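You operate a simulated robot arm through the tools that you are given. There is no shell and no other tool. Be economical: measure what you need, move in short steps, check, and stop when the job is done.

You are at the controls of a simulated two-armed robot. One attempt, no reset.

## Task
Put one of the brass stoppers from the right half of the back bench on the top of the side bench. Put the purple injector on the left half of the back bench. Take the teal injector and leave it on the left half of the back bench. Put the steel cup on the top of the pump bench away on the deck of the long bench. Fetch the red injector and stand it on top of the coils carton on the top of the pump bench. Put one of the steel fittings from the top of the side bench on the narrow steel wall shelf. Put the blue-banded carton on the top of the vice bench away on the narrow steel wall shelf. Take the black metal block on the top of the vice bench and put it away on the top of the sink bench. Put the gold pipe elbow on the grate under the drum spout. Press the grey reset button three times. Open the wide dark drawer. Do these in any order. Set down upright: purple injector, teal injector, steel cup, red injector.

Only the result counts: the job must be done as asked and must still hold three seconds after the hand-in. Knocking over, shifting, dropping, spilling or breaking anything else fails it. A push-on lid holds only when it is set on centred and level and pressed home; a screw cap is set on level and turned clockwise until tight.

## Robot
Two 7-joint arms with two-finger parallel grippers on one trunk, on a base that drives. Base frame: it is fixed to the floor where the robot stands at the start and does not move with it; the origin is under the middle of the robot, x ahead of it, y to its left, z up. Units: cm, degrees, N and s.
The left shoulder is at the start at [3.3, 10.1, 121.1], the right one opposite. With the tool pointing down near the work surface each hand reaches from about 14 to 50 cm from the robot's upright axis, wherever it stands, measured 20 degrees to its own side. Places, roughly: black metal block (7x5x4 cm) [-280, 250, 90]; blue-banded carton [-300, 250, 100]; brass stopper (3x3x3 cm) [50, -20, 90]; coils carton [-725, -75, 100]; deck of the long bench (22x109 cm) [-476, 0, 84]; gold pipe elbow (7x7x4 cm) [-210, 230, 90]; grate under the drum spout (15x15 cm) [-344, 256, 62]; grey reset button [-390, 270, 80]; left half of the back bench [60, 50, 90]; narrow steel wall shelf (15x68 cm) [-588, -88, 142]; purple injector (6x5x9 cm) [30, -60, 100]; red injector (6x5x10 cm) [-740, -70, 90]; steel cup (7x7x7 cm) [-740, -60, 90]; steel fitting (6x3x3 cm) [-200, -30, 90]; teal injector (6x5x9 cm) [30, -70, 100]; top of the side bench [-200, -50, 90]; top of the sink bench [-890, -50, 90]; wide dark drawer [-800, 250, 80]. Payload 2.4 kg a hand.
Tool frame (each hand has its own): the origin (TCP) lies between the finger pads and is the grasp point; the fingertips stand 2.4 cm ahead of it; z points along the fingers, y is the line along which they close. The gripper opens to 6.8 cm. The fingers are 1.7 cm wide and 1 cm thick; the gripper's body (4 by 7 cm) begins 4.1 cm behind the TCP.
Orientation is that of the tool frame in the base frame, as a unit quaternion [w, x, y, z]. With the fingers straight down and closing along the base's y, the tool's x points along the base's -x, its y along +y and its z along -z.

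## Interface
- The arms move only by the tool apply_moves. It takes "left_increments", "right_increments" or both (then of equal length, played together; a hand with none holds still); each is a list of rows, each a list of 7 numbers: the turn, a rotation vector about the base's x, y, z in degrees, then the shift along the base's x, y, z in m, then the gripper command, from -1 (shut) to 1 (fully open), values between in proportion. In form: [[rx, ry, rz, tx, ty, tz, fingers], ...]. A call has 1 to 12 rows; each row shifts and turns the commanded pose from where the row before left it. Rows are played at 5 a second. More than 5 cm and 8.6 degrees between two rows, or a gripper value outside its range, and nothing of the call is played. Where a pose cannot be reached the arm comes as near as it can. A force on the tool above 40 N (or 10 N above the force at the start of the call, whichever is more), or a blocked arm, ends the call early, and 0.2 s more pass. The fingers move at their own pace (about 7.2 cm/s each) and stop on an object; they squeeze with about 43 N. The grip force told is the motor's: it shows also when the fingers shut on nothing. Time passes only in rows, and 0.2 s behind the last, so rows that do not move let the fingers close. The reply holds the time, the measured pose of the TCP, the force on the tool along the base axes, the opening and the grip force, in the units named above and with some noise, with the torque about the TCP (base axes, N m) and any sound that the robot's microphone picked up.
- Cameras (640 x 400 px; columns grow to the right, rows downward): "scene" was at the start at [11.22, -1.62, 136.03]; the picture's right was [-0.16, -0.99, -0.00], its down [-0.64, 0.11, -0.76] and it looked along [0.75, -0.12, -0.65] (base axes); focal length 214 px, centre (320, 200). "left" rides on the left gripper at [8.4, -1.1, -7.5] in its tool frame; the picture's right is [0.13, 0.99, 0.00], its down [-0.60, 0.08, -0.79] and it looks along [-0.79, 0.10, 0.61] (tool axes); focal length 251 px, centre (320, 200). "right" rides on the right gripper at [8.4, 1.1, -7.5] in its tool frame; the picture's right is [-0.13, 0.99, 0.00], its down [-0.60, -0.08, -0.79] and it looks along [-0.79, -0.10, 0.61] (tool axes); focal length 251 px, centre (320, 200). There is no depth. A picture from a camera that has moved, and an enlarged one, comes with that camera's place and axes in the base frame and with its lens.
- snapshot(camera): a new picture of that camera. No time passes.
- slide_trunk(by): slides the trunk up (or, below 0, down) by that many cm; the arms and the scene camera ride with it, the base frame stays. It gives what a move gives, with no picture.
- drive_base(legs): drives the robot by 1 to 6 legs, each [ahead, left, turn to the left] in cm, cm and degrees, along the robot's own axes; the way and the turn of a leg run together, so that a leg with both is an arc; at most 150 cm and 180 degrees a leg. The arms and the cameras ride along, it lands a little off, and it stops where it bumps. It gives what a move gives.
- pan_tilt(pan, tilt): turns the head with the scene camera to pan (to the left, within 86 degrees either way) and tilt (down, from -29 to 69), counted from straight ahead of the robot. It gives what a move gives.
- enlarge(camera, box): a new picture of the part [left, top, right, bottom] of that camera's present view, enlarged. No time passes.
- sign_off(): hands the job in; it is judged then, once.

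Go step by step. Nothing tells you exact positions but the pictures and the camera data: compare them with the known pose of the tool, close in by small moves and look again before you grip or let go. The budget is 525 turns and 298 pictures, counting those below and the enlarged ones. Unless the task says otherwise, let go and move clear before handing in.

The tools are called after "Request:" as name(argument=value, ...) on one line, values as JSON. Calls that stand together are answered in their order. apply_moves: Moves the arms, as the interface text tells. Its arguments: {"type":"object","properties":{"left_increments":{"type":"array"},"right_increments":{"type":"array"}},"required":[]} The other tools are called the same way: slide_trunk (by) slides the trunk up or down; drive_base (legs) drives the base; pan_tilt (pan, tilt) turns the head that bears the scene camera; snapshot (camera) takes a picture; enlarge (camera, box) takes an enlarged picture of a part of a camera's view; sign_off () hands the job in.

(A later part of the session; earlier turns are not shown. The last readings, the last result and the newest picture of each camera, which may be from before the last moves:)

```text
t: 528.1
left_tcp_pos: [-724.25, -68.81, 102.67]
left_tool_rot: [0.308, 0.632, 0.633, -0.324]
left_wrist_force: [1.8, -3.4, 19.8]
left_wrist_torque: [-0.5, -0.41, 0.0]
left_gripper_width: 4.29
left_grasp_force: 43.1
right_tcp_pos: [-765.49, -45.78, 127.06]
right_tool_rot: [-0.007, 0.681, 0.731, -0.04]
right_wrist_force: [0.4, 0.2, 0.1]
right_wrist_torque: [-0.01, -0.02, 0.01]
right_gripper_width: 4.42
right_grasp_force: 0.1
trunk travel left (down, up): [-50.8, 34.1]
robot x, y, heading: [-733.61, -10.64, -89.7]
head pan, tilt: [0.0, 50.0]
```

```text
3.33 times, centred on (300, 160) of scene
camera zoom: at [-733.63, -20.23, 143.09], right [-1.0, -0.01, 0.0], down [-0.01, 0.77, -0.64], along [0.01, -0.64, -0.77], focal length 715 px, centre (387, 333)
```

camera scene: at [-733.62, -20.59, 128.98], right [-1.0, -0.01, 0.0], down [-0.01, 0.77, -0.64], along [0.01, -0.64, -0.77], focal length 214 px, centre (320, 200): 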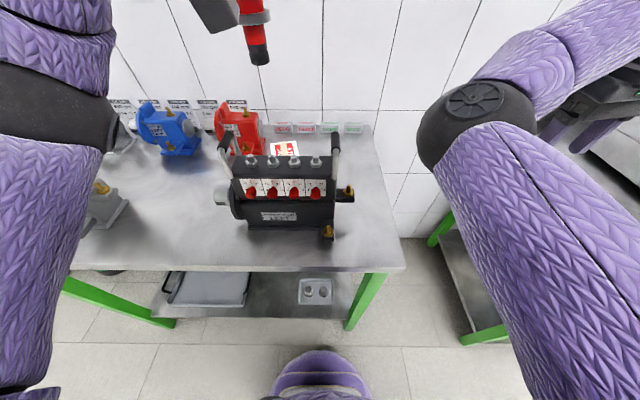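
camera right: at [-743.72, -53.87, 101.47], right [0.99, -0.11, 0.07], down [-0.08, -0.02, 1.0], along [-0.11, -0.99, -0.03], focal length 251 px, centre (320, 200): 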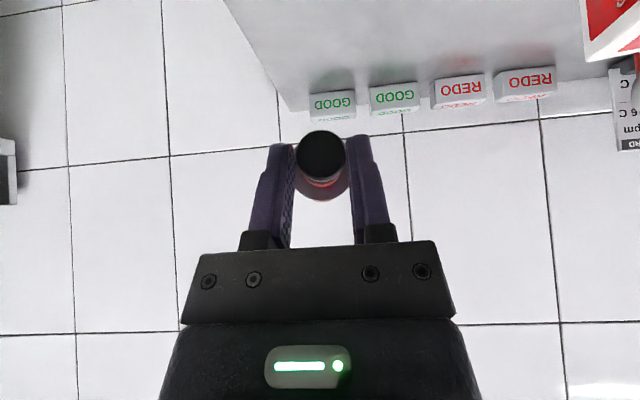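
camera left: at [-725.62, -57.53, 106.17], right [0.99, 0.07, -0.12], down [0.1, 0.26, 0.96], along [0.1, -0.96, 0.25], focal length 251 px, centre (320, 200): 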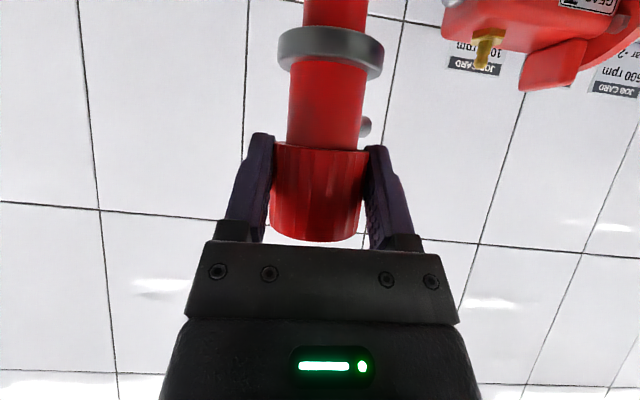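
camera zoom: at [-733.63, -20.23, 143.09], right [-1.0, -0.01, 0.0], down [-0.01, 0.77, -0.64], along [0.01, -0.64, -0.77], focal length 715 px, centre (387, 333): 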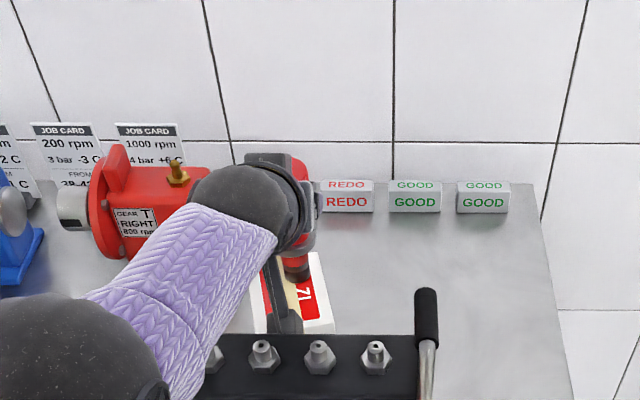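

Foot contact at 20 N. I'll release gradually.

Request:
apply_moves(left_increments=[[0, 0, 0, 0, 0, 0.001, -1], [0, 0, 0, 0, 0, 0, 0.3], [0, 0, 0, 0, 0, 0, 0.4], [0, 0, 0, 0, 0, 0, 0.5], [0, 0, 0, 0, 0, 0, 0.7], [0, 0, 0, 0, 0, 0, 0.9], [0, 0, 0, 0, 0, 0, 0.9]])

Request:
snapshot(camera="left")

```text
t: 529.7
left_tcp_pos: [-724.14, -68.96, 102.56]
left_tool_rot: [0.306, 0.633, 0.634, -0.321]
left_wrist_force: [-0.1, -0.2, -0.1]
left_wrist_torque: [-0.02, 0.04, 0.0]
left_gripper_width: 6.46
left_grasp_force: 0.0
right_tcp_pos: [-765.39, -45.91, 126.94]
right_tool_rot: [-0.007, 0.681, 0.732, -0.04]
right_wrist_force: [0.4, -0.3, -0.1]
right_wrist_torque: [0.03, 0.0, 0.0]
right_gripper_width: 4.43
right_grasp_force: 0.0
trunk travel left (down, up): [-50.8, 34.1]
robot x, y, heading: [-733.51, -10.41, -89.7]
head pan, tilt: [0.0, 50.0]
```

```text
42 pictures are left
camera left: at [-725.32, -57.85, 100.33], right [0.99, 0.07, -0.12], down [0.1, 0.26, 0.96], along [0.1, -0.96, 0.25], focal length 251 px, centre (320, 200)
```

left: 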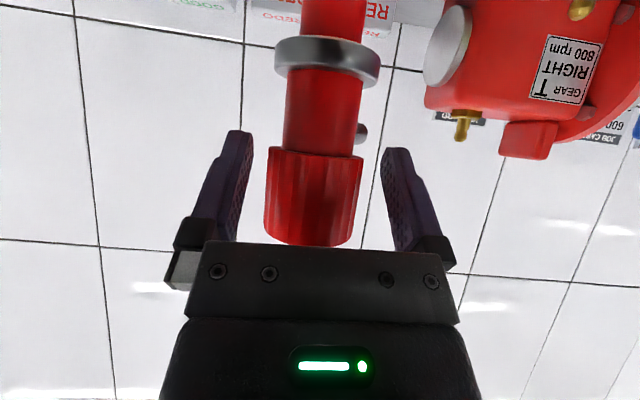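

The injector stands on its own. I'll rise straight up until clear, then back off.

Request:
apply_moves(left_increments=[[0, 0, 0, 0, 0, 0.02, 1], [0, 0, 0, 0, 0, 0.03, 1], [0, 0, 0, 0, 0, 0.04, 1], [0, 0, 0, 0, 0, 0.04, 1], [0, 0, 0, 0, 0.02, 0.03, 1], [0, 0, 0, 0, 0, 0, 1]])

Request:
drive_base(legs=[[-25, 0, 0]])

Request:
enlarge(camera="scene", box=[220, 60, 400, 200])

```text
t: 531.1
left_tcp_pos: [-724.86, -71.97, 117.91]
left_tool_rot: [0.306, 0.633, 0.634, -0.322]
left_wrist_force: [0.0, 0.1, -0.8]
left_wrist_torque: [0.0, -0.01, 0.01]
left_gripper_width: 6.79
left_grasp_force: 0.0
left hand out of reach, approached as far as the arm can: row 1, 2, 3, 4, 5
right_tcp_pos: [-765.51, -46.0, 126.97]
right_tool_rot: [-0.007, 0.681, 0.731, -0.04]
right_wrist_force: [0.2, 0.1, 0.5]
right_wrist_torque: [-0.02, -0.02, 0.01]
right_gripper_width: 4.43
right_grasp_force: 0.0
trunk travel left (down, up): [-50.8, 34.1]
robot x, y, heading: [-733.88, -10.34, -89.6]
head pan, tilt: [0.0, 50.0]
```

```text
t: 532.9
left_tcp_pos: [-724.95, -46.56, 117.95]
left_tool_rot: [0.307, 0.632, 0.635, -0.321]
left_wrist_force: [-0.5, 0.4, -0.2]
left_wrist_torque: [-0.01, 0.0, 0.02]
left_gripper_width: 6.79
left_grasp_force: 0.0
right_tcp_pos: [-765.73, -20.7, 126.87]
right_tool_rot: [-0.006, 0.681, 0.731, -0.04]
right_wrist_force: [-0.5, 0.0, 0.6]
right_wrist_torque: [-0.01, -0.01, 0.0]
right_gripper_width: 4.42
right_grasp_force: 0.0
trunk travel left (down, up): [-50.8, 34.1]
robot x, y, heading: [-734.0, 14.56, -89.7]
head pan, tilt: [0.0, 50.0]
```

```text
2.86 times, centred on (310, 130) of scene
camera zoom: at [-733.86, 4.87, 143.06], right [-1.0, -0.01, 0.0], down [-0.01, 0.77, -0.64], along [0.01, -0.64, -0.77], focal length 613 px, centre (349, 400)
```

zoom: 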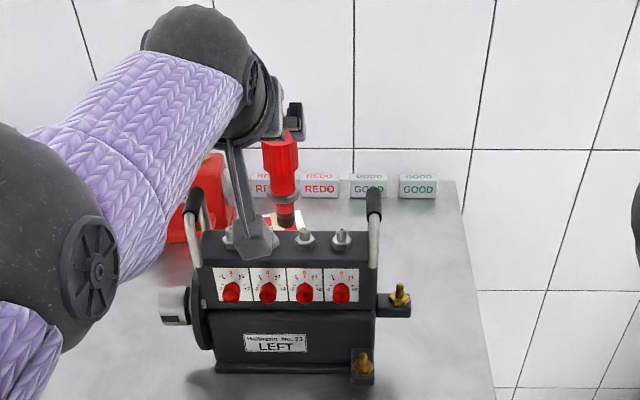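

The red injector stands on the coils carton. I'll back off, level the left hand, and go to the wide dark drawer at about [-800, 250].

Request:
drive_base(legs=[[-65, 0, 0]])

Request:
apply_moves(left_increments=[[7.5, 0, 0, 0.01, 0.02, 0, 0], [7.5, 0, 0, 0.02, 0.02, 0, 0], [7.5, 0, 0, 0.02, 0.02, 0, 0], [7.5, 0, 0, 0.02, 0.02, 0, 0], [7.5, 0, 0, 0.02, 0.02, 0, 0], [7.5, 0, 0, 0.02, 0.02, 0, 0], [7.5, 0, 0, 0.02, 0.02, 0, 0], [0, 0, 0, 0.02, 0.02, 0, 0], [0, 0, 0, 0, 0, 0, 0]], right_increments=[[0, 0, 0, 0.01, 0.01, 0, 0], [0, 0, 0, 0.01, 0, 0, 0], [0, -2, 2, 0.01, 0, 0, 0], [0, -2, 2, 0, 0, 0, 0], [0, 0, 0, 0, 0, 0, 0], [0, 0, 0, 0, 0, 0, 0], [0, 0, 0, 0, 0, 0, 0], [0, 0, 0, 0, 0, 0, 0], [0, 0, 0, 0, 0, 0, 0]])

Request:
drive_base(legs=[[-20, 0, 0], [0, 0, 90], [60, 0, 0], [0, 0, 90]])

Request:
pan_tilt(pan=0, tilt=35)

Request:
snapshot(camera="scene")

```text
t: 536.5
left_tcp_pos: [-725.6, 17.83, 117.95]
left_tool_rot: [0.307, 0.632, 0.635, -0.321]
left_wrist_force: [1.3, -0.2, -0.4]
left_wrist_torque: [-0.01, -0.02, -0.02]
left_gripper_width: 6.79
left_grasp_force: 0.0
right_tcp_pos: [-766.22, 43.74, 126.9]
right_tool_rot: [-0.007, 0.681, 0.731, -0.04]
right_wrist_force: [0.1, 0.3, -0.1]
right_wrist_torque: [-0.03, 0.0, -0.03]
right_gripper_width: 4.4
right_grasp_force: 0.1
trunk travel left (down, up): [-50.8, 34.1]
robot x, y, heading: [-734.71, 79.35, -89.7]
head pan, tilt: [0.0, 50.0]
```

```text
t: 538.5
left_tcp_pos: [-710.54, 31.47, 118.25]
left_tool_rot: [-0.006, 0.703, 0.711, -0.007]
left_wrist_force: [1.2, 0.0, 1.1]
left_wrist_torque: [-0.01, 0.0, -0.01]
left_gripper_width: 3.4
left_grasp_force: 0.0
left hand out of reach, approached as far as the arm can: row 1, 2, 7, 8
right_tcp_pos: [-763.31, 44.82, 127.01]
right_tool_rot: [0.02, 0.656, 0.754, -0.017]
right_wrist_force: [0.1, -0.6, -0.3]
right_wrist_torque: [0.0, 0.0, 0.01]
right_gripper_width: 3.4
right_grasp_force: 0.0
trunk travel left (down, up): [-50.8, 34.1]
robot x, y, heading: [-734.61, 79.22, -89.8]
head pan, tilt: [0.0, 50.0]
```

```text
t: 550.8
left_tcp_pos: [-699.58, 146.52, 118.25]
left_tool_rot: [-0.008, 0.714, -0.7, 0.006]
left_wrist_force: [-0.7, 0.7, -0.2]
left_wrist_torque: [-0.01, -0.03, -0.01]
left_gripper_width: 3.42
left_grasp_force: 0.1
right_tcp_pos: [-646.83, 133.79, 126.88]
right_tool_rot: [-0.016, 0.758, -0.652, -0.02]
right_wrist_force: [0.3, -0.3, 0.3]
right_wrist_torque: [-0.01, -0.02, -0.04]
right_gripper_width: 3.39
right_grasp_force: 0.1
trunk travel left (down, up): [-50.8, 34.1]
robot x, y, heading: [-675.5, 99.23, 91.2]
head pan, tilt: [0.0, 50.0]
```

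```text
t: 551.5
left_tcp_pos: [-699.68, 146.57, 118.25]
left_tool_rot: [-0.008, 0.715, -0.699, 0.006]
left_wrist_force: [-0.7, -0.7, 0.1]
left_wrist_torque: [0.02, 0.02, 0.02]
left_gripper_width: 3.41
left_grasp_force: 0.1
right_tcp_pos: [-646.82, 133.73, 126.98]
right_tool_rot: [-0.016, 0.758, -0.652, -0.021]
right_wrist_force: [-0.3, 0.1, -0.6]
right_wrist_torque: [-0.02, -0.01, 0.0]
right_gripper_width: 3.39
right_grasp_force: 0.1
trunk travel left (down, up): [-50.8, 34.1]
robot x, y, heading: [-675.06, 99.05, 91.4]
head pan, tilt: [0.0, 35.0]
```

```text
40 pictures are left
camera scene: at [-675.33, 109.66, 145.22], right [1.0, 0.02, 0.0], down [0.01, -0.57, -0.82], along [-0.02, 0.82, -0.57], focal length 214 px, centre (320, 200)
```

scene: 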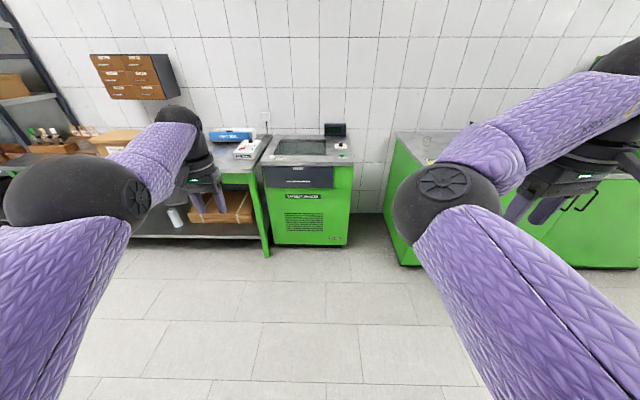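

Request:
drive_base(legs=[[0, 118, -1.3]])

Request:
snapshot(camera="scene")

```text
t: 557.6
left_tcp_pos: [-819.45, 145.22, 118.3]
left_tool_rot: [-0.007, 0.71, -0.704, 0.006]
left_wrist_force: [-0.5, 0.7, 0.4]
left_wrist_torque: [0.01, -0.02, -0.02]
left_gripper_width: 3.37
left_grasp_force: 0.2
right_tcp_pos: [-766.8, 131.84, 126.96]
right_tool_rot: [-0.017, 0.754, -0.656, -0.02]
right_wrist_force: [-0.5, 1.0, 0.6]
right_wrist_torque: [-0.01, 0.03, -0.01]
right_gripper_width: 3.39
right_grasp_force: 0.2
trunk travel left (down, up): [-50.8, 34.1]
robot x, y, heading: [-795.4, 97.3, 90.6]
head pan, tilt: [0.0, 35.0]
```

```text
39 pictures are left
camera scene: at [-795.54, 108.05, 145.23], right [1.0, 0.01, 0.0], down [0.0, -0.57, -0.82], along [-0.01, 0.82, -0.57], focal length 214 px, centre (320, 200)
```

scene: 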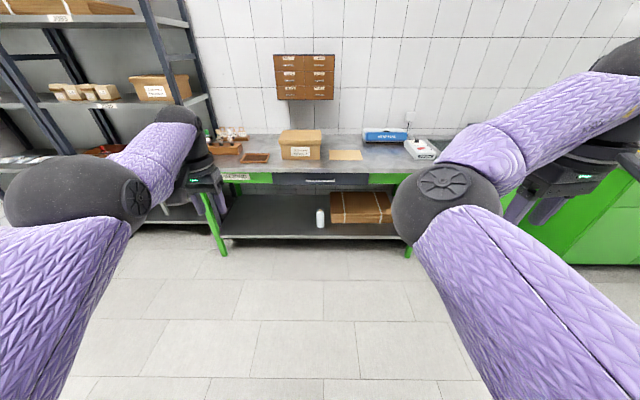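

Request:
enlarge(camera="scene", box=[210, 130, 420, 230])

```text
3.05 times, centred on (315, 180) of scene
camera zoom: at [-795.54, 108.05, 145.23], right [1.0, 0.01, 0.0], down [0.0, -0.57, -0.82], along [-0.01, 0.82, -0.57], focal length 654 px, centre (335, 261)
```

zoom: 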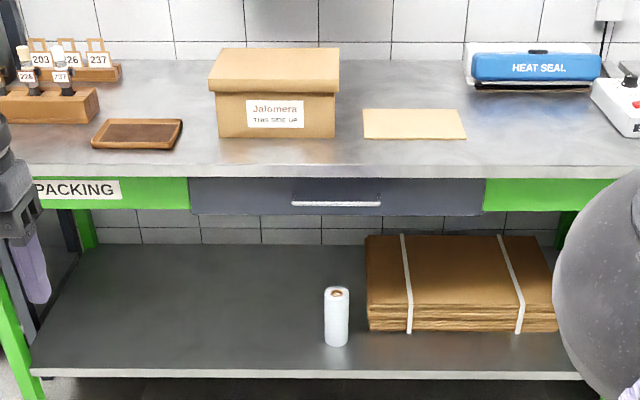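

The drawer is in the table's front apron, handle at about [-795.5, 219, 81.6]. I'll move closer for a detailed look at the handle.

Request:
drive_base(legs=[[0, -13, -0.6], [72, 0, 0]])

Request:
pan_tilt(pan=18, tilt=62)

Request:
snapshot(camera="scene")

Request:
snapshot(camera="left")

```text
t: 562.5
left_tcp_pos: [-806.2, 218.66, 118.25]
left_tool_rot: [-0.007, 0.71, -0.704, 0.006]
left_wrist_force: [0.3, -0.7, 0.5]
left_wrist_torque: [0.02, 0.01, 0.04]
left_gripper_width: 3.42
left_grasp_force: 0.0
right_tcp_pos: [-753.61, 205.13, 126.93]
right_tool_rot: [-0.015, 0.753, -0.658, -0.019]
right_wrist_force: [0.4, -0.2, -0.5]
right_wrist_torque: [-0.01, 0.02, -0.03]
right_gripper_width: 3.41
right_grasp_force: 0.0
trunk travel left (down, up): [-50.8, 34.1]
robot x, y, heading: [-782.34, 170.8, 90.4]
head pan, tilt: [0.0, 35.0]
```

```text
t: 563.4
left_tcp_pos: [-806.27, 218.5, 118.28]
left_tool_rot: [-0.007, 0.709, -0.705, 0.006]
left_wrist_force: [0.2, 0.0, 0.3]
left_wrist_torque: [0.0, -0.02, -0.03]
left_gripper_width: 3.41
left_grasp_force: 0.0
right_tcp_pos: [-753.74, 205.09, 126.86]
right_tool_rot: [-0.016, 0.753, -0.658, -0.021]
right_wrist_force: [0.0, 0.4, 0.2]
right_wrist_torque: [-0.01, 0.03, 0.01]
right_gripper_width: 3.4
right_grasp_force: 0.0
trunk travel left (down, up): [-50.8, 34.1]
robot x, y, heading: [-782.58, 170.8, 90.4]
head pan, tilt: [18.0, 62.0]
```

```text
37 pictures are left
camera scene: at [-784.51, 178.65, 141.57], right [0.95, 0.31, 0.0], down [0.28, -0.84, -0.47], along [-0.15, 0.45, -0.88], focal length 214 px, centre (320, 200)
```

scene: 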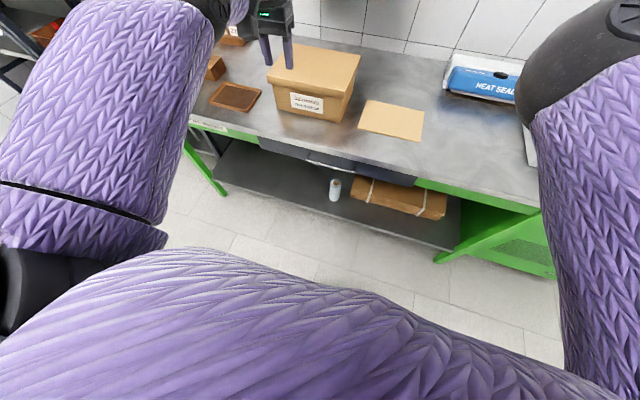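

```text
36 pictures are left
camera left: at [-805.37, 210.19, 125.7], right [-0.99, -0.14, -0.02], down [-0.1, 0.6, 0.79], along [-0.1, 0.79, -0.61], focal length 251 px, centre (320, 200)
```

left: 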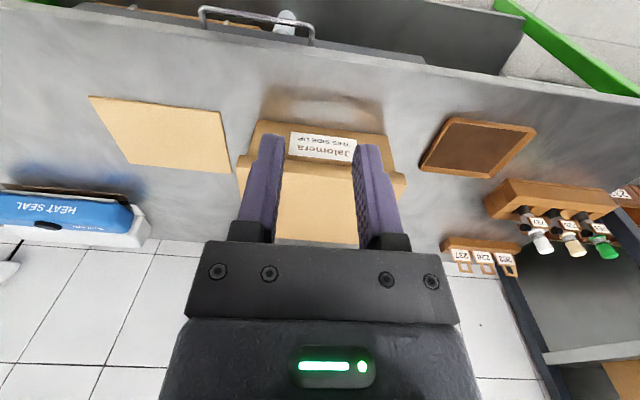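

Request:
enlarge(camera="left", box=[160, 0, 360, 80])

```text
3.20 times, centred on (260, 40) of left
camera zoom: at [-805.37, 210.19, 125.7], right [-0.99, -0.14, -0.02], down [-0.1, 0.6, 0.79], along [-0.1, 0.79, -0.61], focal length 805 px, centre (512, 712)
```

zoom: 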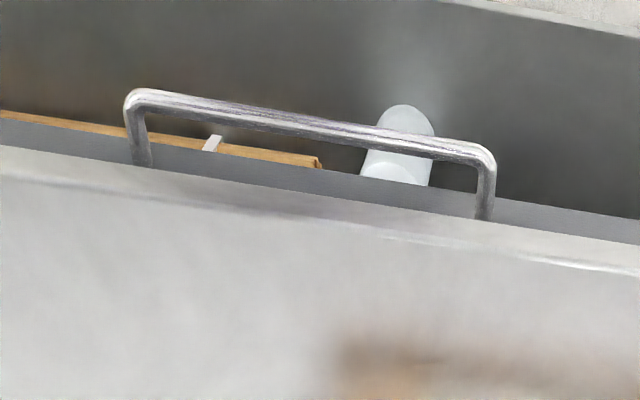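

Request:
enlarge(camera="scene", box=[250, 120, 430, 210])

```text
3.56 times, centred on (340, 165) of scene
camera zoom: at [-784.51, 178.65, 141.57], right [0.95, 0.31, 0.0], down [0.28, -0.84, -0.47], along [-0.15, 0.45, -0.88], focal length 763 px, centre (249, 324)
```

zoom: 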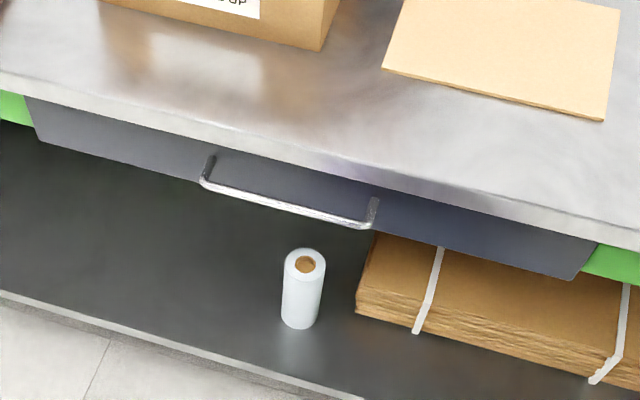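

The bar handle sits at [-796.4, 226.2, 77.1] under the table overhang. I'll pinch it from the front with the left hand horizontal and closing vertically. First I back off, lower the trunk and yaw the tool.

Request:
drive_base(legs=[[-30, 0, -0.4]])

Request:
apply_moves(left_increments=[[0, 0, 8.2, 0.005, -0.015, -0.01, 0], [0, 0, 8.2, 0.005, -0.015, -0.01, 0], [0, 0, 8.2, 0.005, -0.015, -0.01, 0], [0, 0, 8.2, 0.005, -0.015, -0.01, 0], [0, 0, 8.2, 0.005, -0.015, -0.01, 0], [0, 0, 8.2, 0.005, -0.015, -0.01, 0], [0, 0, 8.2, 0.005, -0.015, -0.01, 0], [0, 0, 8.2, 0.005, -0.01, -0.01, 0], [0, 0, 8.2, 0.005, -0.01, -0.01, 0], [0, 0, 8.2, 0, -0.01, -0.01, 0], [0, 0, 8, 0, 0, 0, 0], [0, 0, 0, 0, 0, 0, 0]])

Request:
slide_trunk(by=-22)

Request:
apply_moves(left_increments=[[8, 0, 0, 0, 0, 0, 0], [8, 0, 0, 0, 0, 0, 0], [8, 0, 0, 0, 0.01, 0, 0], [8, 0, 0, 0, 0.01, 0, 0], [8, 0, 0, 0, 0.01, 0, 0], [8, 0, 0, 0, 0.01, 0, 0], [8, 0, 0, 0, 0.01, 0, 0], [8, 0, 0, 0, 0.01, 0, 0], [8, 0, 0, 0, 0.01, 0, 0], [8, 0, 0, 0, 0.01, 0, 0], [8, 0, 0, 0, 0.01, 0, 0], [0, 0, 0, 0, 0, 0, 0]])

Request:
pan_tilt(pan=15, tilt=45)

Request:
snapshot(camera="scene")

```text
t: 565.5
left_tcp_pos: [-806.11, 188.49, 118.28]
left_tool_rot: [-0.008, 0.709, -0.705, 0.006]
left_wrist_force: [0.9, -0.3, 0.3]
left_wrist_torque: [-0.01, 0.03, -0.02]
left_gripper_width: 3.41
left_grasp_force: 0.0
right_tcp_pos: [-753.5, 175.01, 127.07]
right_tool_rot: [-0.017, 0.753, -0.658, -0.02]
right_wrist_force: [-0.1, 1.0, -0.2]
right_wrist_torque: [0.0, 0.01, 0.0]
right_gripper_width: 3.42
right_grasp_force: 0.0
trunk travel left (down, up): [-50.8, 34.1]
robot x, y, heading: [-782.67, 140.87, 90.2]
head pan, tilt: [18.0, 62.0]
```

```text
t: 568.0
left_tcp_pos: [-803.67, 189.28, 108.57]
left_tool_rot: [-0.01, 1.0, 0.003, -0.001]
left_wrist_force: [-0.4, 0.1, 0.0]
left_wrist_torque: [0.01, 0.0, 0.0]
left_gripper_width: 3.42
left_grasp_force: 0.0
left hand out of reach, approached as far as the arm can: row 1, 2, 3, 4, 5, 6, 7, 8, 9, 10
right_tcp_pos: [-753.54, 175.06, 127.02]
right_tool_rot: [-0.016, 0.753, -0.658, -0.021]
right_wrist_force: [0.8, -1.0, -0.5]
right_wrist_torque: [-0.01, 0.01, 0.0]
right_gripper_width: 3.39
right_grasp_force: 0.0
trunk travel left (down, up): [-50.8, 34.1]
robot x, y, heading: [-782.66, 140.61, 90.2]
head pan, tilt: [18.0, 62.0]
```

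```text
t: 570.4
left_tcp_pos: [-803.68, 189.69, 82.36]
left_tool_rot: [0.036, 0.999, 0.003, -0.002]
left_wrist_force: [-0.4, 0.3, -0.1]
left_wrist_torque: [0.04, 0.03, 0.01]
left_gripper_width: 3.41
left_grasp_force: 0.0
right_tcp_pos: [-753.61, 174.97, 105.0]
right_tool_rot: [-0.017, 0.753, -0.658, -0.02]
right_wrist_force: [-0.1, 0.5, 0.6]
right_wrist_torque: [0.0, 0.02, -0.01]
right_gripper_width: 3.4
right_grasp_force: 0.1
trunk travel left (down, up): [-28.8, 56.1]
robot x, y, heading: [-782.75, 140.79, 90.3]
head pan, tilt: [18.0, 62.0]
```

```text
t: 573.0
left_tcp_pos: [-802.54, 203.2, 83.16]
left_tool_rot: [-0.618, 0.786, 0.005, -0.005]
left_wrist_force: [-0.9, 0.4, 0.5]
left_wrist_torque: [0.0, -0.03, -0.02]
left_gripper_width: 3.42
left_grasp_force: 0.1
left hand out of reach, approached as far as the arm can: row 1, 2, 3, 4, 5, 9, 10, 11
right_tcp_pos: [-753.49, 175.04, 104.89]
right_tool_rot: [-0.016, 0.753, -0.658, -0.02]
right_wrist_force: [0.1, 0.0, 0.3]
right_wrist_torque: [-0.01, 0.0, 0.01]
right_gripper_width: 3.41
right_grasp_force: 0.0
trunk travel left (down, up): [-28.8, 56.1]
robot x, y, heading: [-782.54, 140.56, 89.8]
head pan, tilt: [18.0, 62.0]
```

```text
t: 573.8
left_tcp_pos: [-802.31, 203.25, 83.25]
left_tool_rot: [-0.617, 0.787, 0.004, -0.005]
left_wrist_force: [0.7, 0.0, 0.7]
left_wrist_torque: [0.01, -0.03, 0.01]
left_gripper_width: 3.4
left_grasp_force: 0.1
right_tcp_pos: [-753.53, 174.94, 104.83]
right_tool_rot: [-0.017, 0.753, -0.658, -0.021]
right_wrist_force: [-0.5, 0.0, 0.0]
right_wrist_torque: [-0.02, 0.01, -0.04]
right_gripper_width: 3.4
right_grasp_force: 0.1
trunk travel left (down, up): [-28.8, 56.1]
robot x, y, heading: [-782.08, 141.23, 90.1]
head pan, tilt: [15.0, 45.0]
```

```text
33 pictures are left
camera scene: at [-784.52, 153.52, 121.57], right [0.96, 0.26, 0.0], down [0.19, -0.68, -0.71], along [-0.19, 0.68, -0.71], focal length 214 px, centre (320, 200)
```

scene: 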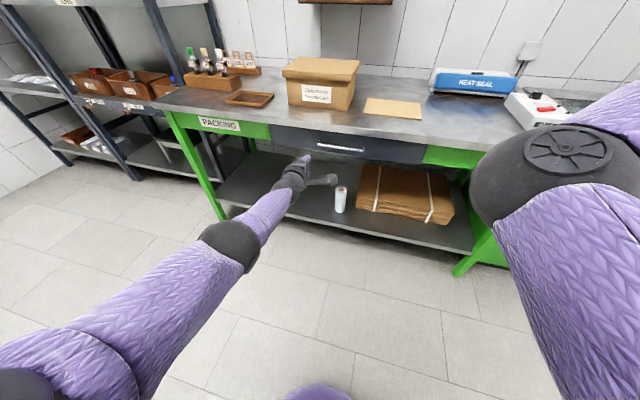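

The left hand now points forward toward the drawer. I'll align height and lateral position and approach partway.

Request:
slide_trunk(by=-5.5)

Request:
drive_base(legs=[[0, -6, 0], [12, 0, 0]])

Request:
apply_moves(left_increments=[[0, 0, 0, 0, 0, 0, -0.2], [0, 0, 0, 0, 0, 0, -0.2]])

Request:
enlarge(camera="scene", box=[250, 100, 430, 230])

Request:
snapshot(camera="left")

```text
t: 574.7
left_tcp_pos: [-802.48, 203.12, 77.75]
left_tool_rot: [-0.617, 0.787, 0.004, -0.005]
left_wrist_force: [0.2, -0.4, 0.3]
left_wrist_torque: [0.0, 0.0, 0.01]
left_gripper_width: 3.4
left_grasp_force: 0.1
right_tcp_pos: [-753.52, 175.01, 99.57]
right_tool_rot: [-0.016, 0.753, -0.657, -0.02]
right_wrist_force: [-0.5, 0.3, -0.2]
right_wrist_torque: [0.01, 0.0, 0.02]
right_gripper_width: 3.4
right_grasp_force: 0.1
trunk travel left (down, up): [-23.3, 61.6]
robot x, y, heading: [-782.5, 140.86, 90.0]
head pan, tilt: [15.0, 45.0]
```

```text
t: 576.5
left_tcp_pos: [-796.46, 215.43, 77.73]
left_tool_rot: [-0.617, 0.787, 0.005, -0.004]
left_wrist_force: [-0.6, -0.7, 1.1]
left_wrist_torque: [0.01, -0.02, -0.01]
left_gripper_width: 3.39
left_grasp_force: 0.0
right_tcp_pos: [-747.4, 187.08, 99.48]
right_tool_rot: [-0.016, 0.753, -0.658, -0.021]
right_wrist_force: [0.0, -0.7, -0.1]
right_wrist_torque: [0.02, 0.02, 0.02]
right_gripper_width: 3.39
right_grasp_force: 0.1
trunk travel left (down, up): [-23.3, 61.6]
robot x, y, heading: [-776.44, 153.15, 90.1]
head pan, tilt: [15.0, 45.0]
```

```text
t: 577.1
left_tcp_pos: [-796.46, 215.5, 77.62]
left_tool_rot: [-0.617, 0.787, 0.005, -0.004]
left_wrist_force: [0.1, 0.2, 0.0]
left_wrist_torque: [-0.02, 0.01, 0.01]
left_gripper_width: 2.73
left_grasp_force: 0.0
right_tcp_pos: [-747.27, 187.14, 99.53]
right_tool_rot: [-0.017, 0.753, -0.658, -0.02]
right_wrist_force: [1.4, 0.3, 0.2]
right_wrist_torque: [0.01, 0.0, 0.02]
right_gripper_width: 3.4
right_grasp_force: 0.1
trunk travel left (down, up): [-23.3, 61.6]
robot x, y, heading: [-776.14, 153.06, 90.2]
head pan, tilt: [15.0, 45.0]
```

```text
3.08 times, centred on (340, 165) of scene
camera zoom: at [-778.44, 166.94, 116.0], right [0.97, 0.26, 0.0], down [0.18, -0.68, -0.71], along [-0.18, 0.68, -0.71], focal length 660 px, centre (258, 308)
```

zoom: 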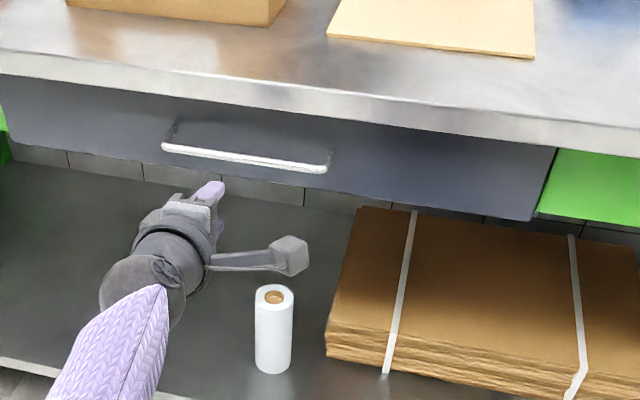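

```text
31 pictures are left
camera left: at [-788.0, 208.46, 80.46], right [0.13, -0.23, -0.96], down [-0.59, -0.8, 0.11], along [-0.79, 0.56, -0.24], focal length 251 px, centre (320, 200)
```

left: 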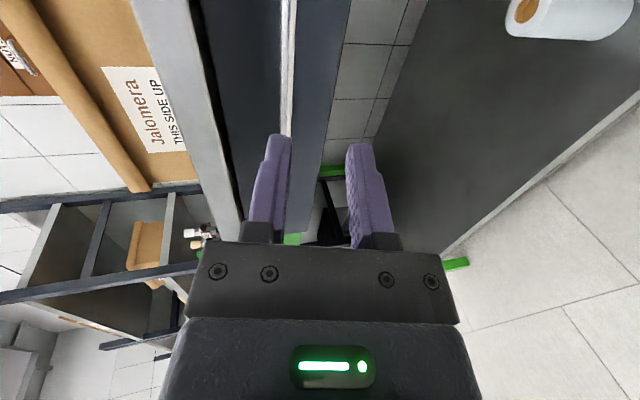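

Aligned with the bar. I'll drive forward 9.5 cm to bring the bar between the fingers.

Request:
drive_base(legs=[[9.5, 0, 0]])

Request:
snapshot(camera="left")

```text
t: 578.3
left_tcp_pos: [-796.52, 224.68, 77.72]
left_tool_rot: [-0.617, 0.787, 0.005, -0.005]
left_wrist_force: [-0.5, 1.3, -0.2]
left_wrist_torque: [0.04, -0.04, -0.03]
left_gripper_width: 2.73
left_grasp_force: 0.1
right_tcp_pos: [-747.57, 196.42, 99.46]
right_tool_rot: [-0.016, 0.752, -0.659, -0.02]
right_wrist_force: [-0.1, 0.4, 0.4]
right_wrist_torque: [-0.04, 0.0, 0.02]
right_gripper_width: 3.4
right_grasp_force: 0.1
trunk travel left (down, up): [-23.3, 61.6]
robot x, y, heading: [-776.38, 161.76, 90.3]
head pan, tilt: [15.0, 45.0]
```

```text
30 pictures are left
camera left: at [-788.03, 217.76, 80.46], right [0.13, -0.23, -0.96], down [-0.59, -0.8, 0.11], along [-0.79, 0.56, -0.24], focal length 251 px, centre (320, 200)
```

left: 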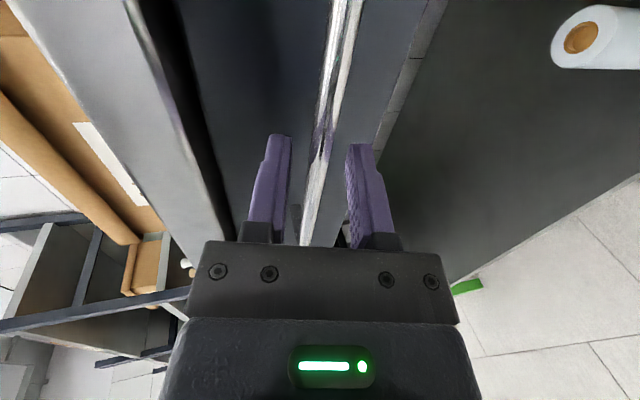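

The bar is between the fingers. I'll close on it and pull back.

Request:
apply_moves(left_increments=[[0, 0, 0, 0, 0, 0, -1], [0, 0, 0, 0, 0, 0, -1], [0, 0, 0, 0, 0, 0, -1]])

Request:
drive_base(legs=[[-15, 0, 0]])

Request:
snapshot(camera="left")

```text
t: 579.1
left_tcp_pos: [-796.41, 224.6, 77.89]
left_tool_rot: [-0.619, 0.785, 0.006, -0.005]
left_wrist_force: [-0.2, 0.6, 5.4]
left_wrist_torque: [0.06, -0.02, 0.0]
left_gripper_width: 0.96
left_grasp_force: 30.7
right_tcp_pos: [-747.41, 196.28, 99.37]
right_tool_rot: [-0.017, 0.753, -0.657, -0.02]
right_wrist_force: [0.6, 0.5, 0.7]
right_wrist_torque: [-0.03, 0.03, 0.03]
right_gripper_width: 3.39
right_grasp_force: 0.0
trunk travel left (down, up): [-23.3, 61.6]
robot x, y, heading: [-776.76, 162.18, 90.2]
head pan, tilt: [15.0, 45.0]
```

```text
t: 580.4
left_tcp_pos: [-796.53, 209.61, 77.97]
left_tool_rot: [-0.617, 0.787, 0.005, -0.005]
left_wrist_force: [-9.0, -0.4, 8.9]
left_wrist_torque: [0.08, 0.14, 0.36]
left_gripper_width: 0.97
left_grasp_force: 30.9
right_tcp_pos: [-747.52, 181.38, 99.61]
right_tool_rot: [-0.017, 0.752, -0.658, -0.019]
right_wrist_force: [1.0, 0.4, 0.1]
right_wrist_torque: [0.01, 0.01, 0.0]
right_gripper_width: 3.41
right_grasp_force: 0.1
trunk travel left (down, up): [-23.3, 61.6]
robot x, y, heading: [-776.37, 147.18, 90.0]
head pan, tilt: [15.0, 45.0]
```

```text
29 pictures are left
camera left: at [-788.05, 202.75, 80.54], right [0.13, -0.23, -0.96], down [-0.59, -0.8, 0.11], along [-0.79, 0.56, -0.24], focal length 251 px, centre (320, 200)
```

left: 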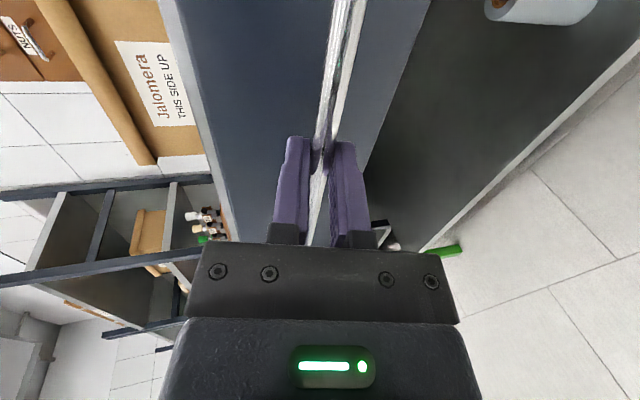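

The drawer moves along. I'll pull further.

Request:
drive_base(legs=[[-12, 0, 0]])

Request:
snapshot(camera="scene")

```text
t: 581.7
left_tcp_pos: [-796.48, 197.72, 77.84]
left_tool_rot: [-0.618, 0.786, 0.005, -0.006]
left_wrist_force: [-4.6, -0.5, 4.3]
left_wrist_torque: [0.1, 0.0, 0.05]
left_gripper_width: 0.97
left_grasp_force: 31.5
right_tcp_pos: [-747.33, 169.55, 99.51]
right_tool_rot: [-0.017, 0.753, -0.658, -0.021]
right_wrist_force: [0.3, 0.4, 0.0]
right_wrist_torque: [0.0, -0.02, 0.03]
right_gripper_width: 3.4
right_grasp_force: 0.0
trunk travel left (down, up): [-23.3, 61.6]
robot x, y, heading: [-776.46, 135.19, 90.3]
head pan, tilt: [15.0, 45.0]
```

```text
28 pictures are left
camera scene: at [-778.44, 149.32, 116.01], right [0.97, 0.26, 0.0], down [0.19, -0.68, -0.71], along [-0.18, 0.68, -0.71], focal length 214 px, centre (320, 200)
```

scene: 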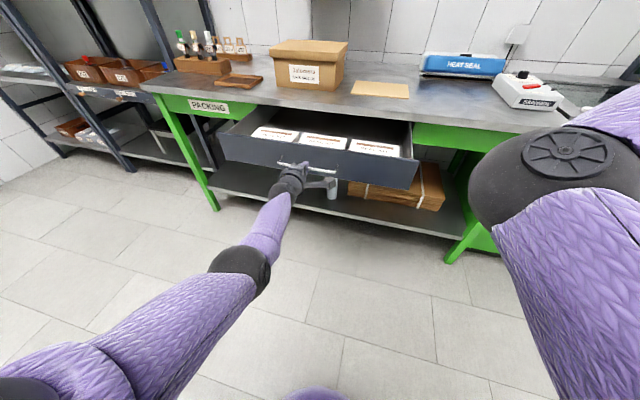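

The drawer is well open. I'll pull a little more to be sure, then release.

Request:
drive_base(legs=[[-7, 0, 0]])

Request:
apply_moves(left_increments=[[0, 0, 0, 0, 0, 0, 0], [0, 0, 0, 0, 0, 0, 0], [0, 0, 0, 0, 0, 0, 0]])

Request:
snapshot(camera="scene")

```text
t: 582.7
left_tcp_pos: [-796.56, 190.63, 77.72]
left_tool_rot: [-0.618, 0.786, 0.005, -0.007]
left_wrist_force: [1.4, -1.3, 2.9]
left_wrist_torque: [0.04, -0.09, -0.23]
left_gripper_width: 0.97
left_grasp_force: 31.2
right_tcp_pos: [-747.39, 162.41, 99.55]
right_tool_rot: [-0.017, 0.752, -0.658, -0.021]
right_wrist_force: [0.2, 0.2, -0.3]
right_wrist_torque: [0.03, 0.01, 0.03]
right_gripper_width: 3.4
right_grasp_force: 0.0
trunk travel left (down, up): [-23.3, 61.6]
robot x, y, heading: [-776.05, 128.4, 90.1]
head pan, tilt: [15.0, 45.0]
```

```text
t: 583.5
left_tcp_pos: [-796.5, 190.63, 77.77]
left_tool_rot: [-0.618, 0.787, 0.005, -0.004]
left_wrist_force: [0.1, 0.5, 0.0]
left_wrist_torque: [-0.04, -0.02, 0.0]
left_gripper_width: 3.39
left_grasp_force: 0.1
right_tcp_pos: [-747.48, 162.5, 99.44]
right_tool_rot: [-0.017, 0.753, -0.658, -0.021]
right_wrist_force: [0.3, 0.2, -0.6]
right_wrist_torque: [-0.02, 0.0, 0.0]
right_gripper_width: 3.42
right_grasp_force: 0.0
trunk travel left (down, up): [-23.3, 61.6]
robot x, y, heading: [-776.23, 128.34, 90.1]
head pan, tilt: [15.0, 45.0]
```

```text
27 pictures are left
camera scene: at [-778.4, 142.24, 116.0], right [0.96, 0.26, 0.0], down [0.19, -0.68, -0.71], along [-0.19, 0.68, -0.71], focal length 214 px, centre (320, 200)
```

scene: 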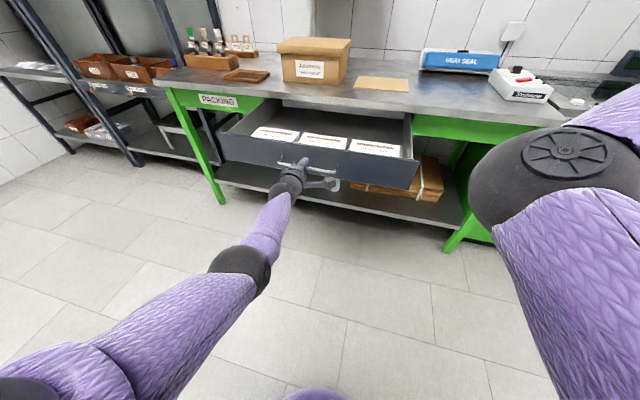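

The drawer is open about 34 cm. I'll withdraw, restore the left arm's pose, and head to the vice bench for the black block.

Request:
drive_base(legs=[[-40, 0, 0]])

Request:
slide_trunk(by=23)

Request:
apply_moves(left_increments=[[-8, 0, 0, 0, -0.01, 0, 0], [-8, 0, 0, 0, -0.01, 0, 0], [-8, 0, 0, 0, -0.015, 0, 0], [-8, 0, 0, 0, -0.015, 0, 0], [-8, 0, 0, 0, -0.015, 0, 0], [-8, 0, 0, 0, -0.015, 0, 0], [-8, 0, 0, 0, -0.015, 0.005, 0], [-8, 0, 0, 0, -0.015, 0.005, 0], [-8, 0, 0, 0, -0.015, 0.005, 0], [-8, 0, 0, 0, -0.015, 0.005, 0], [-8, 0, 0, 0, -0.01, 0.005, 0], [-8, 0, 0, 0, -0.01, 0.005, 0]])

Request:
apply_moves(left_increments=[[-7, 0, 0, 0, -0.02, 0.01, 0], [0, 0, 0, 0, -0.02, 0.02, 0], [0, 0, 0, 0, -0.02, 0.03, 0], [0, 0, 0, 0, 0, 0, 0]])

```text
t: 586.0
left_tcp_pos: [-796.01, 150.65, 77.8]
left_tool_rot: [-0.618, 0.786, 0.003, -0.004]
left_wrist_force: [-0.6, -0.1, 0.7]
left_wrist_torque: [0.0, -0.01, -0.03]
left_gripper_width: 3.41
left_grasp_force: 0.0
right_tcp_pos: [-747.11, 122.22, 99.42]
right_tool_rot: [-0.016, 0.751, -0.66, -0.021]
right_wrist_force: [0.4, 0.4, 0.3]
right_wrist_torque: [0.01, 0.02, 0.0]
right_gripper_width: 3.41
right_grasp_force: 0.0
trunk travel left (down, up): [-23.3, 61.6]
robot x, y, heading: [-776.25, 88.2, 89.7]
head pan, tilt: [15.0, 45.0]
```

```text
t: 588.4
left_tcp_pos: [-796.11, 150.4, 106.08]
left_tool_rot: [-0.651, 0.759, 0.004, -0.005]
left_wrist_force: [0.4, -0.3, -0.1]
left_wrist_torque: [-0.01, 0.01, 0.05]
left_gripper_width: 3.41
left_grasp_force: 0.0
right_tcp_pos: [-747.08, 122.21, 122.49]
right_tool_rot: [-0.016, 0.751, -0.66, -0.019]
right_wrist_force: [-0.1, -0.1, -0.1]
right_wrist_torque: [0.0, 0.0, 0.05]
right_gripper_width: 3.41
right_grasp_force: 0.0
trunk travel left (down, up): [-46.3, 38.6]
robot x, y, heading: [-776.12, 88.12, 89.9]
head pan, tilt: [15.0, 45.0]
```

```text
t: 591.0
left_tcp_pos: [-795.45, 133.21, 109.08]
left_tool_rot: [0.129, 0.992, 0.0, -0.005]
left_wrist_force: [0.9, 0.0, 0.5]
left_wrist_torque: [0.01, -0.01, 0.01]
left_gripper_width: 3.4
left_grasp_force: 0.0
left hand out of reach, approached as far as the arm can: row 1, 12
right_tcp_pos: [-747.27, 122.32, 122.47]
right_tool_rot: [-0.017, 0.751, -0.66, -0.02]
right_wrist_force: [-0.5, 0.3, -0.4]
right_wrist_torque: [-0.01, 0.0, 0.01]
right_gripper_width: 3.4
right_grasp_force: 0.1
trunk travel left (down, up): [-46.3, 38.6]
robot x, y, heading: [-776.42, 88.6, 90.0]
head pan, tilt: [15.0, 45.0]
```

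```text
t: 592.0
left_tcp_pos: [-795.5, 130.95, 111.44]
left_tool_rot: [0.189, 0.982, -0.001, -0.005]
left_wrist_force: [-0.2, -0.5, -0.7]
left_wrist_torque: [0.04, -0.01, -0.03]
left_gripper_width: 3.37
left_grasp_force: 0.1
left hand out of reach, approached as far as the arm can: row 2, 3
right_tcp_pos: [-747.16, 122.21, 122.43]
right_tool_rot: [-0.016, 0.752, -0.659, -0.02]
right_wrist_force: [-0.2, -0.3, 0.7]
right_wrist_torque: [-0.01, -0.03, -0.03]
right_gripper_width: 3.41
right_grasp_force: 0.0
trunk travel left (down, up): [-46.3, 38.6]
robot x, y, heading: [-776.02, 88.15, 90.1]
head pan, tilt: [15.0, 45.0]
```

Request:
apply_moves(left_increments=[[7, 0, 0, 0, -0.01, 0.01, 0], [7, 0, 0, 0, -0.01, 0.01, 0], [8, 0, 0, -0.01, -0.01, 0.01, 0], [0, 0, 0, -0.01, -0.02, 0.01, 0], [0, 0, 0, 0, 0, 0, 0]])

Request:
drive_base(legs=[[0, -150, 0], [0, -150, 0], [25, -150, 0], [0, -38, 0]])

Request:
pan_tilt(pan=0, tilt=35)

Request:
snapshot(camera="scene")

```text
t: 593.2
left_tcp_pos: [-798.54, 136.18, 116.62]
left_tool_rot: [-0.002, 1.0, 0.0, -0.005]
left_wrist_force: [-0.3, 0.4, -0.5]
left_wrist_torque: [0.02, 0.02, 0.0]
left_gripper_width: 3.41
left_grasp_force: 0.0
left hand out of reach, approached as far as the arm can: row 1, 2, 3, 4
right_tcp_pos: [-747.06, 122.16, 122.46]
right_tool_rot: [-0.017, 0.751, -0.66, -0.021]
right_wrist_force: [-0.3, 0.0, 0.7]
right_wrist_torque: [0.0, 0.0, -0.02]
right_gripper_width: 3.39
right_grasp_force: 0.1
trunk travel left (down, up): [-46.3, 38.6]
robot x, y, heading: [-776.5, 87.98, 89.9]
head pan, tilt: [15.0, 45.0]
```

```text
refused: leg 3 is longer than a leg can be; nothing moved
```

```text
t: 594.0
left_tcp_pos: [-798.47, 136.13, 116.67]
left_tool_rot: [-0.001, 1.0, 0.0, -0.005]
left_wrist_force: [0.0, -0.2, -0.6]
left_wrist_torque: [0.0, 0.01, -0.01]
left_gripper_width: 3.42
left_grasp_force: 0.1
right_tcp_pos: [-747.12, 122.26, 122.52]
right_tool_rot: [-0.016, 0.752, -0.659, -0.02]
right_wrist_force: [-0.8, -0.3, 0.4]
right_wrist_torque: [-0.01, 0.0, 0.0]
right_gripper_width: 3.4
right_grasp_force: 0.0
trunk travel left (down, up): [-46.3, 38.6]
robot x, y, heading: [-776.4, 88.01, 90.1]
head pan, tilt: [0.0, 35.0]
```

```text
26 pictures are left
camera scene: at [-776.19, 99.16, 140.7], right [1.0, 0.0, 0.0], down [0.0, -0.57, -0.82], along [0.0, 0.82, -0.57], focal length 214 px, centre (320, 200)
```

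scene: 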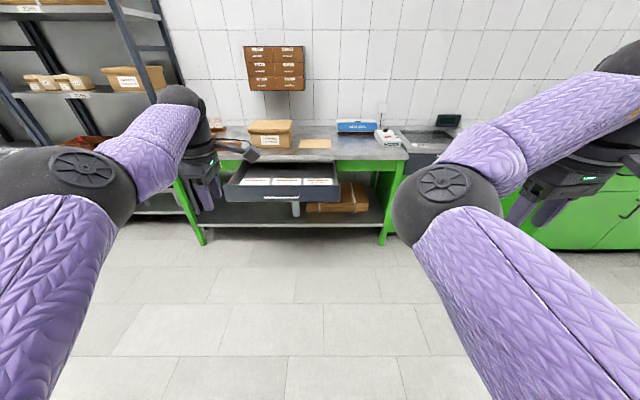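

The drawer stays open. I'll drive to the vice bench in legal legs.

Request:
drive_base(legs=[[0, -148, 0], [0, -148, 0], [0, -148, 0], [25, -43, 0]])

Request:
pan_tilt(pan=0, tilt=35)

Request:
snapshot(camera="scene")

```text
t: 617.8
left_tcp_pos: [-310.06, 156.08, 116.65]
left_tool_rot: [0.0, 1.0, -0.003, -0.006]
left_wrist_force: [-0.1, -0.5, 0.4]
left_wrist_torque: [0.0, -0.02, 0.01]
left_gripper_width: 3.39
left_grasp_force: 0.1
right_tcp_pos: [-258.87, 141.88, 122.38]
right_tool_rot: [-0.016, 0.749, -0.662, -0.02]
right_wrist_force: [-0.9, 0.0, -0.6]
right_wrist_torque: [0.03, -0.02, 0.0]
right_gripper_width: 3.4
right_grasp_force: 0.0
trunk travel left (down, up): [-46.3, 38.6]
robot x, y, heading: [-288.12, 107.98, 89.6]
head pan, tilt: [0.0, 35.0]
```

```text
t: 618.4
left_tcp_pos: [-309.96, 156.15, 116.64]
left_tool_rot: [0.0, 1.0, -0.003, -0.006]
left_wrist_force: [0.4, 0.0, 0.9]
left_wrist_torque: [-0.02, -0.02, 0.01]
left_gripper_width: 3.38
left_grasp_force: 0.2
right_tcp_pos: [-258.83, 141.79, 122.42]
right_tool_rot: [-0.016, 0.749, -0.663, -0.02]
right_wrist_force: [0.4, -0.2, -0.3]
right_wrist_torque: [-0.01, 0.0, 0.0]
right_gripper_width: 3.42
right_grasp_force: 0.1
trunk travel left (down, up): [-46.3, 38.6]
robot x, y, heading: [-287.96, 107.91, 89.6]
head pan, tilt: [0.0, 35.0]
```

```text
25 pictures are left
camera scene: at [-288.0, 118.89, 140.71], right [1.0, -0.01, 0.0], down [0.0, -0.57, -0.82], along [0.01, 0.82, -0.57], focal length 214 px, centre (320, 200)
```

scene: 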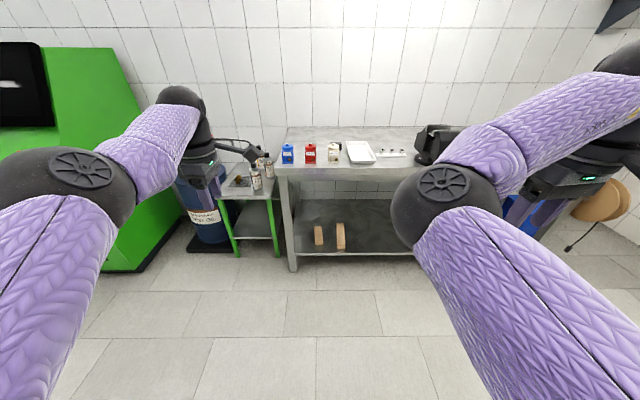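

I'll yaw the right tool 90° inward, since the block's 5 cm side is along y, and approach.

Request:
apply_moves(right_increments=[[0, 0, -8.2, -0.01, 0, 0, 0.5], [0, 0, -8.2, -0.01, 0, 0, 0.5], [0, 0, -8.2, -0.01, 0, 0, 0.5], [0, 0, -8.2, -0.01, 0, 0, 0.5], [0, 0, -8.2, -0.01, 0, 0, 0.5], [0, 0, -8.2, -0.01, 0, 0, 0.5], [0, 0, -8.2, -0.01, 0, 0, 0.5], [0, 0, -8.2, -0.01, 0, 0, 0.5], [0, 0, -8.2, -0.01, 0, 0, 1], [0, 0, -8.2, -0.01, 0, 0, 1], [0, 0, -8.2, -0.01, 0, 0, 1], [0, 0, -6, -0.01, 0, 0, 1]])

Request:
drive_base(legs=[[70, 0.5, 0.4]])

Request:
pan_tilt(pan=-10, tilt=45)

Request:
snapshot(camera="scene")

```text
t: 619.9
left_tcp_pos: [-310.1, 156.07, 116.66]
left_tool_rot: [-0.001, 1.0, -0.003, -0.006]
left_wrist_force: [-1.0, 0.5, 0.1]
left_wrist_torque: [-0.01, 0.01, 0.01]
left_gripper_width: 3.4
left_grasp_force: 0.1
right_tcp_pos: [-261.56, 144.38, 123.06]
right_tool_rot: [0.031, -0.377, 0.926, 0.01]
right_wrist_force: [0.9, 0.5, 0.1]
right_wrist_torque: [0.03, 0.0, 0.05]
right_gripper_width: 5.13
right_grasp_force: 0.0
right hand out of reach, approached as far as the arm can: row 3, 4, 5, 6, 7
trunk travel left (down, up): [-46.3, 38.6]
robot x, y, heading: [-288.06, 107.99, 89.3]
head pan, tilt: [0.0, 35.0]
stopped in row 7 (right hand): the force on the tool passed its limit at 92 N (the readings are from after the stop); the commanded pose is now the measured one
```

```text
t: 623.8
left_tcp_pos: [-310.67, 226.13, 116.57]
left_tool_rot: [-0.001, 1.0, 0.001, -0.005]
left_wrist_force: [-0.3, -0.5, -0.4]
left_wrist_torque: [-0.04, -0.01, 0.03]
left_gripper_width: 3.41
left_grasp_force: 0.2
right_tcp_pos: [-262.1, 214.65, 123.2]
right_tool_rot: [0.028, -0.381, 0.924, 0.009]
right_wrist_force: [0.7, 0.8, -1.2]
right_wrist_torque: [0.06, 0.05, 0.08]
right_gripper_width: 5.12
right_grasp_force: 0.2
trunk travel left (down, up): [-46.3, 38.6]
robot x, y, heading: [-288.26, 177.98, 89.9]
head pan, tilt: [0.0, 35.0]
```

```text
t: 624.5
left_tcp_pos: [-310.63, 225.97, 116.58]
left_tool_rot: [0.0, 1.0, 0.002, -0.005]
left_wrist_force: [-0.9, 0.3, 0.2]
left_wrist_torque: [-0.01, 0.01, -0.01]
left_gripper_width: 3.38
left_grasp_force: 0.1
right_tcp_pos: [-262.02, 214.59, 123.25]
right_tool_rot: [0.03, -0.381, 0.924, 0.009]
right_wrist_force: [0.5, -0.2, -0.7]
right_wrist_torque: [0.02, -0.04, -0.06]
right_gripper_width: 5.1
right_grasp_force: 0.1
trunk travel left (down, up): [-46.3, 38.6]
robot x, y, heading: [-288.38, 178.35, 90.1]
head pan, tilt: [-10.0, 45.0]
```

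```text
24 pictures are left
camera scene: at [-286.85, 188.18, 139.23], right [0.98, -0.17, 0.0], down [-0.12, -0.7, -0.71], along [0.12, 0.7, -0.71], focal length 214 px, centre (320, 200)
```

scene: 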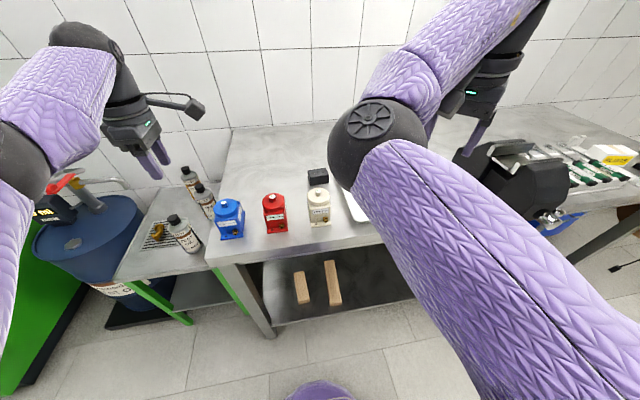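

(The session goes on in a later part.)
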